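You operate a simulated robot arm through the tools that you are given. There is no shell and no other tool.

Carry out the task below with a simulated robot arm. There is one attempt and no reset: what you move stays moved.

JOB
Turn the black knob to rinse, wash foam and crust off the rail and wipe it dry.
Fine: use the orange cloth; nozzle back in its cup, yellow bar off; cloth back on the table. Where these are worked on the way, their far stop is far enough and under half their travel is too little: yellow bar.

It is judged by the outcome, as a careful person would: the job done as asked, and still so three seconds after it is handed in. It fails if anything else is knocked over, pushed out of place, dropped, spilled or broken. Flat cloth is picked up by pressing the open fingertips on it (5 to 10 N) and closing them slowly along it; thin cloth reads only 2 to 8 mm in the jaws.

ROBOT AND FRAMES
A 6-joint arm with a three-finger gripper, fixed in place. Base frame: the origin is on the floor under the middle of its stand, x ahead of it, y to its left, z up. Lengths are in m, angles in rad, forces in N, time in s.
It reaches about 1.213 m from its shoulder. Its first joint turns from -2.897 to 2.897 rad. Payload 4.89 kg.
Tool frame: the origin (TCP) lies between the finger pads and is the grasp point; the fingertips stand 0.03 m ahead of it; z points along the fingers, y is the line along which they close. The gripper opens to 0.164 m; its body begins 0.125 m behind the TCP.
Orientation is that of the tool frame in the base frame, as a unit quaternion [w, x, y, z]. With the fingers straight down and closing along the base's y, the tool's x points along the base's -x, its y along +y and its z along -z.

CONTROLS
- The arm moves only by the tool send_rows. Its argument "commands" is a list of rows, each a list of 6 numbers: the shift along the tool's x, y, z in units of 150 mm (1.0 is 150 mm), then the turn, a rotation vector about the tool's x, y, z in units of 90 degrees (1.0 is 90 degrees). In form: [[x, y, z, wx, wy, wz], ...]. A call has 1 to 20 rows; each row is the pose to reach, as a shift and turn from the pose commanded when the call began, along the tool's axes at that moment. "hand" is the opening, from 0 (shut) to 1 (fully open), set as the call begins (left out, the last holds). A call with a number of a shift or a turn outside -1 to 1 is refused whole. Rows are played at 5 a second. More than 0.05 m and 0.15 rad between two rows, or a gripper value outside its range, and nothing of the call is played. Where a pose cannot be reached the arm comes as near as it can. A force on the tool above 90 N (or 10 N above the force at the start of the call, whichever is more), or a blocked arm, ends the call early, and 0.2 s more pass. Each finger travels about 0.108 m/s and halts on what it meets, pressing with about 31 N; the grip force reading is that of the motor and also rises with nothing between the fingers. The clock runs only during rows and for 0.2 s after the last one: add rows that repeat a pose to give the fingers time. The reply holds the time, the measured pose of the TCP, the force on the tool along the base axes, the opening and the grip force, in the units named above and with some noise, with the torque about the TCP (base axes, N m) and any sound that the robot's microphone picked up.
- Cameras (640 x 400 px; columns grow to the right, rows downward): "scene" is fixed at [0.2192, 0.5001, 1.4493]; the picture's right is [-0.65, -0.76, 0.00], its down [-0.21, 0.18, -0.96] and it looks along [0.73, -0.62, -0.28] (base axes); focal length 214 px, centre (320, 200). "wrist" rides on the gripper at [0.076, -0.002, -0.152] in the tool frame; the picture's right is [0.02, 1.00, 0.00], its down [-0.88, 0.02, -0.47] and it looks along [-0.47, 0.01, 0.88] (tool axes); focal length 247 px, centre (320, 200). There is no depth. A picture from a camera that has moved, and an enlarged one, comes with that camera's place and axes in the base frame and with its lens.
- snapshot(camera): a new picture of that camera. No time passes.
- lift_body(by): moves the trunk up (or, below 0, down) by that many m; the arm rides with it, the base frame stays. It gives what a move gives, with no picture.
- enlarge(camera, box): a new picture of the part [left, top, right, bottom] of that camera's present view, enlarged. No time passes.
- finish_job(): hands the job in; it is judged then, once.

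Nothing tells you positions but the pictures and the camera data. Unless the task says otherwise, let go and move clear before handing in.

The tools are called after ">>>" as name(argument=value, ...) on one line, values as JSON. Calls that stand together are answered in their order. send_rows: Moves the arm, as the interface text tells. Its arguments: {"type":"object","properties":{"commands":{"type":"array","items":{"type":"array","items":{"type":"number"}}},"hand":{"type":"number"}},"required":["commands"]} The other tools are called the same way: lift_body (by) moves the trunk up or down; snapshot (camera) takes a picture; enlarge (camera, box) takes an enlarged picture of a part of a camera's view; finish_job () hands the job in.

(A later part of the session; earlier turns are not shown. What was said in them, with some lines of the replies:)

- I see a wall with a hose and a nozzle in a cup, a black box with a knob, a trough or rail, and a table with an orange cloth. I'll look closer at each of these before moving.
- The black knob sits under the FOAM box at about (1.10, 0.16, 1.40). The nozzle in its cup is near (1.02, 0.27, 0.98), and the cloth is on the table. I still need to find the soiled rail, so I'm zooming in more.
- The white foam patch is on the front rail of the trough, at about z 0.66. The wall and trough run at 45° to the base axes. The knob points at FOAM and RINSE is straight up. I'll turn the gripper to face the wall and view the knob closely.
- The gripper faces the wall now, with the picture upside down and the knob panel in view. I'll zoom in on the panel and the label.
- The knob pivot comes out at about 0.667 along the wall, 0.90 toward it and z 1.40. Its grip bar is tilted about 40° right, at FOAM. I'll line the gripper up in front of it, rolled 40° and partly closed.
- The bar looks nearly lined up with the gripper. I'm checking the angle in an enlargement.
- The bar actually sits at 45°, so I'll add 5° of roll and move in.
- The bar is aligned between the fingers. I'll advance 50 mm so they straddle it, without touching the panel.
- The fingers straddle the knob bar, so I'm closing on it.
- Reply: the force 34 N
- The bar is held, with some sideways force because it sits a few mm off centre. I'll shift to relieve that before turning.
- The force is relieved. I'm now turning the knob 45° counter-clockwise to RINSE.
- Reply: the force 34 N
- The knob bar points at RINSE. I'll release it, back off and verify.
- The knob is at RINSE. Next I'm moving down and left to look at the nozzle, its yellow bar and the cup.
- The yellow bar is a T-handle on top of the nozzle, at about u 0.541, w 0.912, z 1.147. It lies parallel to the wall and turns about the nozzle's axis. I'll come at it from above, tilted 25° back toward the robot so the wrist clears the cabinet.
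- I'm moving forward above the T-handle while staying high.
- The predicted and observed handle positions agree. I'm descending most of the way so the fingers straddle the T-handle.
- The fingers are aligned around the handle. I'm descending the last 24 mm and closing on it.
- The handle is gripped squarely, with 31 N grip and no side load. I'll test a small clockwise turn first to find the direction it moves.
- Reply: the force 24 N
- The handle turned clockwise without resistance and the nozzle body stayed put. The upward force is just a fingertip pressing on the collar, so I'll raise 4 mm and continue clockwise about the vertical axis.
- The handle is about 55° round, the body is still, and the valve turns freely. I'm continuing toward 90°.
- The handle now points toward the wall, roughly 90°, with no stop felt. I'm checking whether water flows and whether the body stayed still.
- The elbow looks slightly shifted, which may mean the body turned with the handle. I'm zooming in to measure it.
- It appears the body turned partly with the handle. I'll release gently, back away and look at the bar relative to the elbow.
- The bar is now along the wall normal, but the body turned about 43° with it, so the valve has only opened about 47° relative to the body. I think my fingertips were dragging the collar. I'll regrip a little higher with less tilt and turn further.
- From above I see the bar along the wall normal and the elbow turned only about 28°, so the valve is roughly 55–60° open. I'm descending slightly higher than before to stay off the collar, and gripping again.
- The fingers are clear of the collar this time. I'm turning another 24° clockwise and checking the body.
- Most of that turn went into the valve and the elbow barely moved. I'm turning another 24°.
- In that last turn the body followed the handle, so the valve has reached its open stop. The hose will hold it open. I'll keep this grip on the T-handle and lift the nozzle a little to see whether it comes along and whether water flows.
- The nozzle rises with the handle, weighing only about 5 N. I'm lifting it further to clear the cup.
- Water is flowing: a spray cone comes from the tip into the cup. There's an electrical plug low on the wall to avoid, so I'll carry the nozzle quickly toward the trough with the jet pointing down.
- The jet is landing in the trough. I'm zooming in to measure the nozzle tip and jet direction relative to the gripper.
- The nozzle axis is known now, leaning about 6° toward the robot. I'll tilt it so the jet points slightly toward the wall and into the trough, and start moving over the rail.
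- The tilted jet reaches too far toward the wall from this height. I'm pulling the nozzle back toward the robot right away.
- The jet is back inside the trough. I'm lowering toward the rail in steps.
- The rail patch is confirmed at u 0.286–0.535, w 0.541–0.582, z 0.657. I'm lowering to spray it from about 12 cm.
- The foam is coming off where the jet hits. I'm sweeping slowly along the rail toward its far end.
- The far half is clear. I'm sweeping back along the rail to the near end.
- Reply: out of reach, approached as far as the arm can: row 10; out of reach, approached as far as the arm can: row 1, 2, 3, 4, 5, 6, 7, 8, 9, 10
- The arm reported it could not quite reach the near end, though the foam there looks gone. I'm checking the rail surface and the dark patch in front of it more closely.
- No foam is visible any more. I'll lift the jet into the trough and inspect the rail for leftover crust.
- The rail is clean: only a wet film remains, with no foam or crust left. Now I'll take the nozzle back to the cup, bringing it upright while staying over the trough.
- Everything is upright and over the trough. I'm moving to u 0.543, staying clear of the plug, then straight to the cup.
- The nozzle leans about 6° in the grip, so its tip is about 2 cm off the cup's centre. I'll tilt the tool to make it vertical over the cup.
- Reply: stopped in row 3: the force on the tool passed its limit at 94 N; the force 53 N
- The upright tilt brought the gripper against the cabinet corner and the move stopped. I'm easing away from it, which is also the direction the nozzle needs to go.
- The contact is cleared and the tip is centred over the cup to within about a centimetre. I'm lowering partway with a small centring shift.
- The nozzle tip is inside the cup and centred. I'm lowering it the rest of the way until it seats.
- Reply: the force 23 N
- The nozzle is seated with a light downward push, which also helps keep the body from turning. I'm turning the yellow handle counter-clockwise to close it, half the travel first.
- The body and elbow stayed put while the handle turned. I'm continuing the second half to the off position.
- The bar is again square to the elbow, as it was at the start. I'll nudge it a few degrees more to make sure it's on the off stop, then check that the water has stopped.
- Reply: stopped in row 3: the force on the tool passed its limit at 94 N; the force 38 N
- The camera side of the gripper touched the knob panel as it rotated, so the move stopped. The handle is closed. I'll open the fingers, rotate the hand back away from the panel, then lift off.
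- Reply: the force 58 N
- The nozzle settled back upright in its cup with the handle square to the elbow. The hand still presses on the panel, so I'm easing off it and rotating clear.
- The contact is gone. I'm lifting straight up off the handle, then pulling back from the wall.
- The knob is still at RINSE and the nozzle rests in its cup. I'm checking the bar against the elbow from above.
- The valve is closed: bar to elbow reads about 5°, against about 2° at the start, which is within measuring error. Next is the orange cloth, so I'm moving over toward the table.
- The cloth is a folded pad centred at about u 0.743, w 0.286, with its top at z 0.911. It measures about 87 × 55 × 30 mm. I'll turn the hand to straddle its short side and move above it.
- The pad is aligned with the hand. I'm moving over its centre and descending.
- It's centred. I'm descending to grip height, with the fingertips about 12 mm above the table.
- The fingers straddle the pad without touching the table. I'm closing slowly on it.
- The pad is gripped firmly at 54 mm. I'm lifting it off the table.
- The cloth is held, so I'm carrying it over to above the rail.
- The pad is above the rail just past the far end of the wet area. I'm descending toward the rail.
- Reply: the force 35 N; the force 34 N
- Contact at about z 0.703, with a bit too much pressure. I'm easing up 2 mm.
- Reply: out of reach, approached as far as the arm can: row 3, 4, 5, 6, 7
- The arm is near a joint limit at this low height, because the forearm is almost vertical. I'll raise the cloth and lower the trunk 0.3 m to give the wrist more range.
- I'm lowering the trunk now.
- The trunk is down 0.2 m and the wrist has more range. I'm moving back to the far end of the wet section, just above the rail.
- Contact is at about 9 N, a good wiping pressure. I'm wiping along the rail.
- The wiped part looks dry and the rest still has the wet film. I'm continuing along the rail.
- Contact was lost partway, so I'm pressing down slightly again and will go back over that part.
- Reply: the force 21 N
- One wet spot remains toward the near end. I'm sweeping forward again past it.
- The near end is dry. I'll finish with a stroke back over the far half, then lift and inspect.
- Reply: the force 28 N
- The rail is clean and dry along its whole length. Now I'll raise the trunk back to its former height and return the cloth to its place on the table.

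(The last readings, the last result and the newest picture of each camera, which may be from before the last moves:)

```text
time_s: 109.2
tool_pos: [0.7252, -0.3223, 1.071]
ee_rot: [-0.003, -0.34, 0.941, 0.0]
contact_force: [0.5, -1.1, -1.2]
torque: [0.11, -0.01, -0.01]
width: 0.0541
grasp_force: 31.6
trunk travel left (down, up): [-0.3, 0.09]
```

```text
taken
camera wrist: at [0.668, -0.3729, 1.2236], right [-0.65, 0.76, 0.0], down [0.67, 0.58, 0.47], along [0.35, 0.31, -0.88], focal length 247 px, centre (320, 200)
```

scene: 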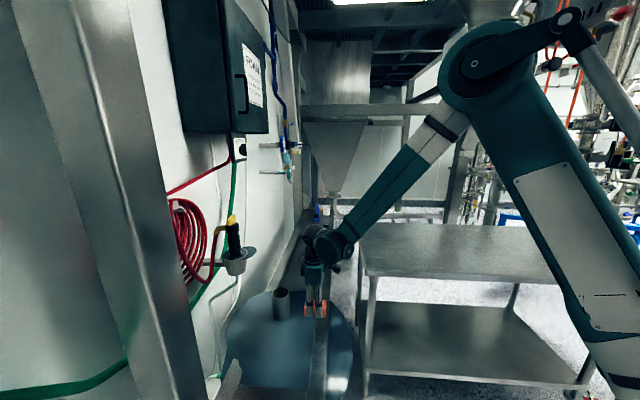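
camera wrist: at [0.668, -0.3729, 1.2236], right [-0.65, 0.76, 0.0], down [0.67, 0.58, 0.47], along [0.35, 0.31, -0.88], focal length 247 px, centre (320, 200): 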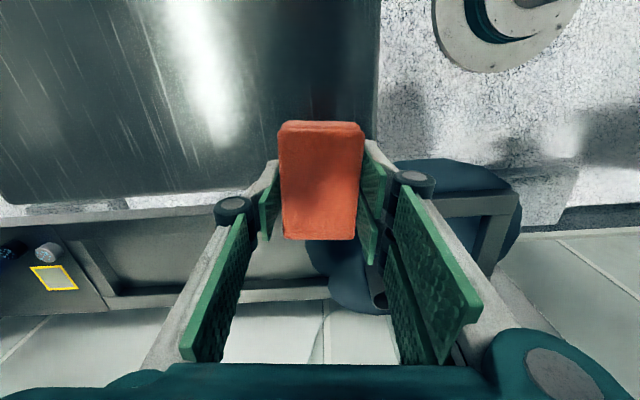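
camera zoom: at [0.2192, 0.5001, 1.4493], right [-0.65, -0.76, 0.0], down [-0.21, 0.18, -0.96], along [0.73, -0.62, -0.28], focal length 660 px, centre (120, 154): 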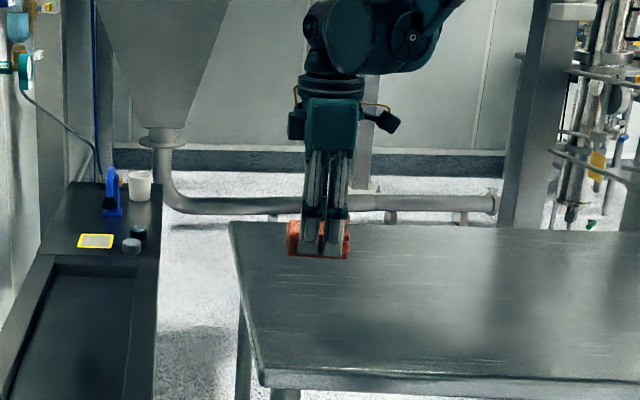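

I'm above the original spot and lowering the cloth.

>>> send_rows(commands=[[0, 0, 0.25, 0, 0, 0], [0, 0, 0.5, 0, 0, 0], [0, 0, 0.75, 0, 0, 0], [0, 0, 0.9, 0, 0, 0], [0, 0, 0.957, 0, 0, 0], [0, 0, 0.957, 0, 0, 0]])

>>> send_rows(commands=[[0, 0, 0.012, 0, 0, 0], [0, 0, 0.025, 0, 0, 0]])

```text
time_s: 110.6
tool_pos: [0.7253, -0.3214, 0.9277]
ee_rot: [-0.002, -0.34, 0.94, 0.0]
contact_force: [-0.8, -1.1, -0.9]
torque: [-0.03, 0.01, -0.03]
width: 0.0544
grasp_force: 30.8
trunk travel left (down, up): [-0.3, 0.09]
```

```text
time_s: 111.2
tool_pos: [0.7246, -0.3215, 0.9233]
ee_rot: [-0.003, -0.34, 0.94, 0.0]
contact_force: [1.2, 0.6, -0.3]
torque: [-0.01, 0.01, 0.02]
width: 0.0541
grasp_force: 31.1
trunk travel left (down, up): [-0.3, 0.09]
```

>>> send_rows(commands=[[0, 0, 0.007, 0, 0, 0], [0, 0, 0.013, 0, 0, 0]])

```text
time_s: 111.8
tool_pos: [0.7252, -0.3227, 0.9217]
ee_rot: [-0.001, -0.34, 0.94, 0.0]
contact_force: [0.9, 1.0, -0.7]
torque: [-0.04, 0.01, -0.02]
width: 0.0543
grasp_force: 30.5
trunk travel left (down, up): [-0.3, 0.09]
```

>>> send_rows(commands=[[0, 0, 0.007, 0, 0, 0], [0, 0, 0.013, 0, 0, 0]])

>>> enlarge(camera="scene", box=[360, 220, 410, 275])

```text
time_s: 112.4
tool_pos: [0.7238, -0.3225, 0.9196]
ee_rot: [-0.002, -0.339, 0.941, 0.0]
contact_force: [-0.5, 0.4, -1.1]
torque: [0.03, -0.04, -0.01]
width: 0.054
grasp_force: 31.4
trunk travel left (down, up): [-0.3, 0.09]
```

```text
7.27 times, centred on (385, 248) of scene
camera zoom: at [0.2192, 0.5001, 1.4493], right [-0.65, -0.76, 0.0], down [-0.21, 0.18, -0.96], along [0.73, -0.62, -0.28], focal length 1560 px, centre (-153, -146)
```

zoom: 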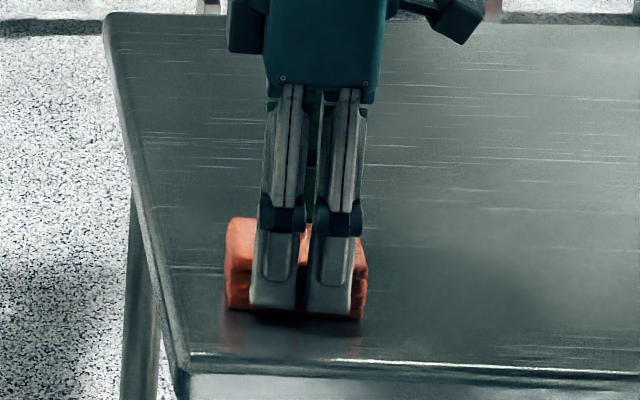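

>>> send_rows(commands=[[0, 0, 0.007, 0, 0, 0], [0, 0, 0.013, 0, 0, 0]])

```text
time_s: 113.0
tool_pos: [0.7252, -0.3222, 0.9209]
ee_rot: [-0.001, -0.34, 0.94, 0.001]
contact_force: [4.0, -1.7, 27.0]
torque: [0.12, -0.09, -0.03]
width: 0.054
grasp_force: 31.5
trunk travel left (down, up): [-0.3, 0.09]
```

The cloth is on the table. I'm easing the pressure and opening the fingers.

>>> send_rows(commands=[[0, 0, -0.01, 0, 0, 0], [0, 0, -0.01, 0, 0, 0]])

>>> send_rows(commands=[[0, 0, 0, 0, 0, 0], [0, 0, 0, 0, 0, 0], [0, 0, 0, 0, 0, 0]], hand=0.58)

>>> send_rows(commands=[[0, 0, -0.15, 0, 0, 0], [0, 0, -0.35, 0, 0, 0], [0, 0, -0.6, 0, 0, 0], [0, 0, -0.8, 0, 0, 0], [0, 0, -1.0, 0, 0, 0]])

>>> snapshot(camera="scene")

>>> snapshot(camera="wrist")

```text
time_s: 113.6
tool_pos: [0.7257, -0.3219, 0.9189]
ee_rot: [-0.002, -0.34, 0.941, 0.0]
contact_force: [-2.6, -0.4, 3.6]
torque: [0.07, -0.04, 0.04]
width: 0.054
grasp_force: 31.2
trunk travel left (down, up): [-0.3, 0.09]
```

```text
time_s: 114.4
tool_pos: [0.7254, -0.3225, 0.9194]
ee_rot: [-0.002, -0.341, 0.94, 0.0]
contact_force: [0.6, 0.3, 0.1]
torque: [0.01, -0.01, 0.02]
width: 0.0953
grasp_force: 0.1
trunk travel left (down, up): [-0.3, 0.09]
```

```text
time_s: 115.6
tool_pos: [0.7265, -0.3233, 1.0709]
ee_rot: [-0.001, -0.339, 0.941, 0.0]
contact_force: [0.1, -0.8, 0.5]
torque: [0.03, 0.11, 0.03]
width: 0.0949
grasp_force: 0.0
trunk travel left (down, up): [-0.3, 0.09]
```

```text
taken
```

scene: 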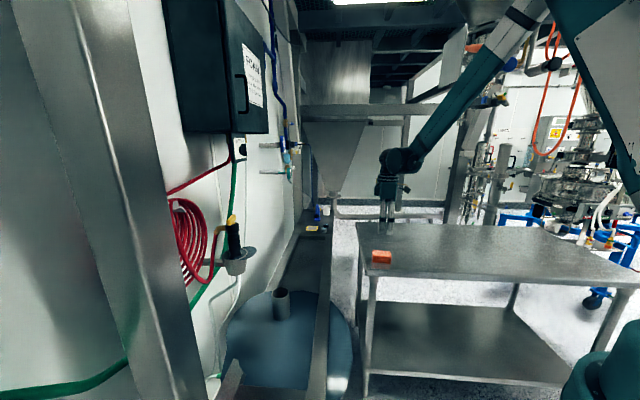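

```text
taken
camera wrist: at [0.6694, -0.3727, 1.2228], right [-0.66, 0.76, 0.0], down [0.67, 0.58, 0.47], along [0.35, 0.31, -0.88], focal length 247 px, centre (320, 200)
```

wrist: 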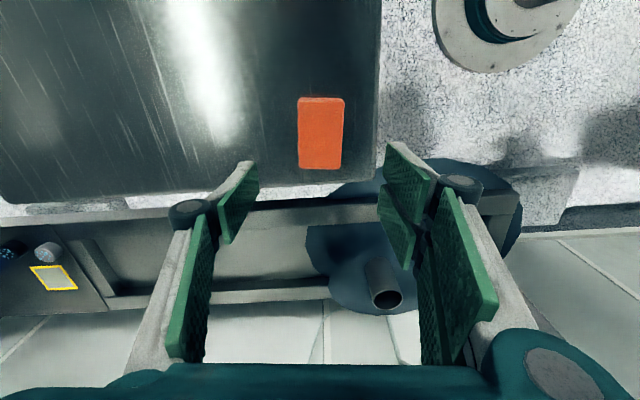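

The cloth is back on the table and the hand is clear. I'm doing a final check of the knob, nozzle, rail and cloth.

>>> enlarge(camera="scene", box=[228, 130, 268, 170])

>>> enlarge(camera="scene", box=[205, 205, 260, 285])

>>> enlarge(camera="scene", box=[295, 260, 345, 400])

>>> enlarge(camera="scene", box=[360, 240, 410, 275])

```text
10.00 times, centred on (248, 150) of scene
camera zoom: at [0.2192, 0.5001, 1.4493], right [-0.65, -0.76, 0.0], down [-0.21, 0.18, -0.96], along [0.73, -0.62, -0.28], focal length 2145 px, centre (1040, 700)
```

zoom: 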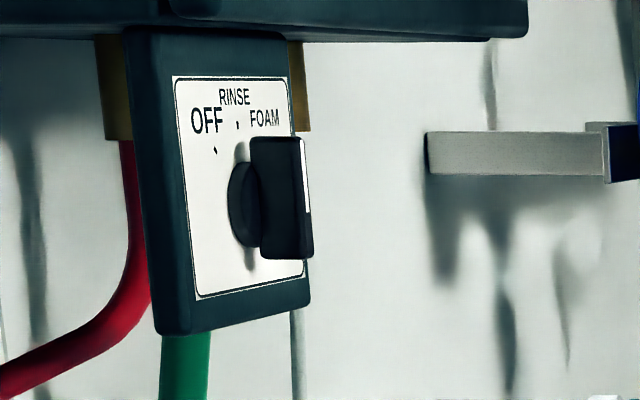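

```text
5.00 times, centred on (232, 245) of scene
camera zoom: at [0.2192, 0.5001, 1.4493], right [-0.65, -0.76, 0.0], down [-0.21, 0.18, -0.96], along [0.73, -0.62, -0.28], focal length 1072 px, centre (758, -25)
```

zoom: 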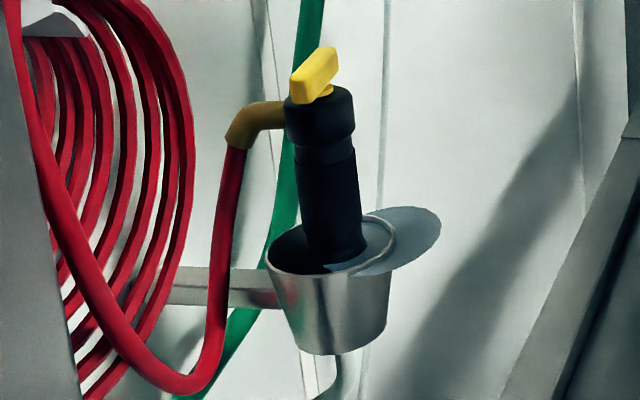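

```text
2.86 times, centred on (320, 330) of scene
camera zoom: at [0.2192, 0.5001, 1.4493], right [-0.65, -0.76, 0.0], down [-0.21, 0.18, -0.96], along [0.73, -0.62, -0.28], focal length 613 px, centre (320, -171)
```

zoom: 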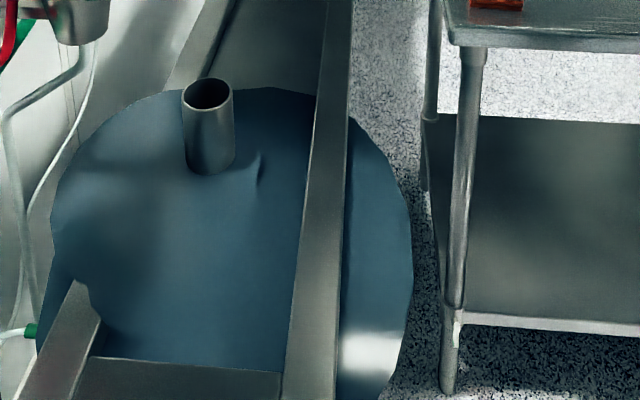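

```text
11.43 times, centred on (385, 258) of scene
camera zoom: at [0.2192, 0.5001, 1.4493], right [-0.65, -0.76, 0.0], down [-0.21, 0.18, -0.96], along [0.73, -0.62, -0.28], focal length 2451 px, centre (-423, -457)
```

zoom: 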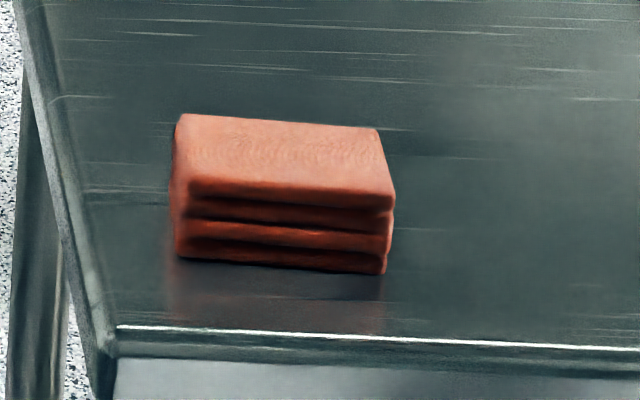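

Final check:
- **Knob:** it points at RINSE.
- **Nozzle:** it rests in its cup with the yellow bar closed. The pool of water in the trough has not grown since I closed it.
- **Rail:** it is clean and dry.
- **Cloth:** it is back at its spot on the table, and the hand is clear.

I'm handing the job in.

>>> finish_job()

```text
The job is handed in.
```

The rail is washed and wiped dry. The black knob is at RINSE, the nozzle is back in its cup with the yellow bar off, and the orange cloth is back on the table. I checked all of this in the camera pictures before handing in; I haven't seen the judge's verdict.

These happened along the way:

- **Contacts:** the gripper pressed against the foam cabinet and then the knob panel. Both moves stopped at 94 N. The knob and panel looked unmoved afterwards.
- **Spray:** while I carried the running nozzle to the rail, the jet pointed too far toward the wall for about a second. There is an electrical plug low on that wall. I saw no water on it, but I didn't check it closely.
- **Pool in the trough:** the pool of water is drawn as a disc that reaches past the front of the rail. I worked out that it sits at trough level, so I took it as water in the trough rather than a spill on the floor. It stopped growing once the yellow bar was closed.
- **Yellow bar:** it ended about 3° from its starting angle against the hose elbow, within my measuring error.
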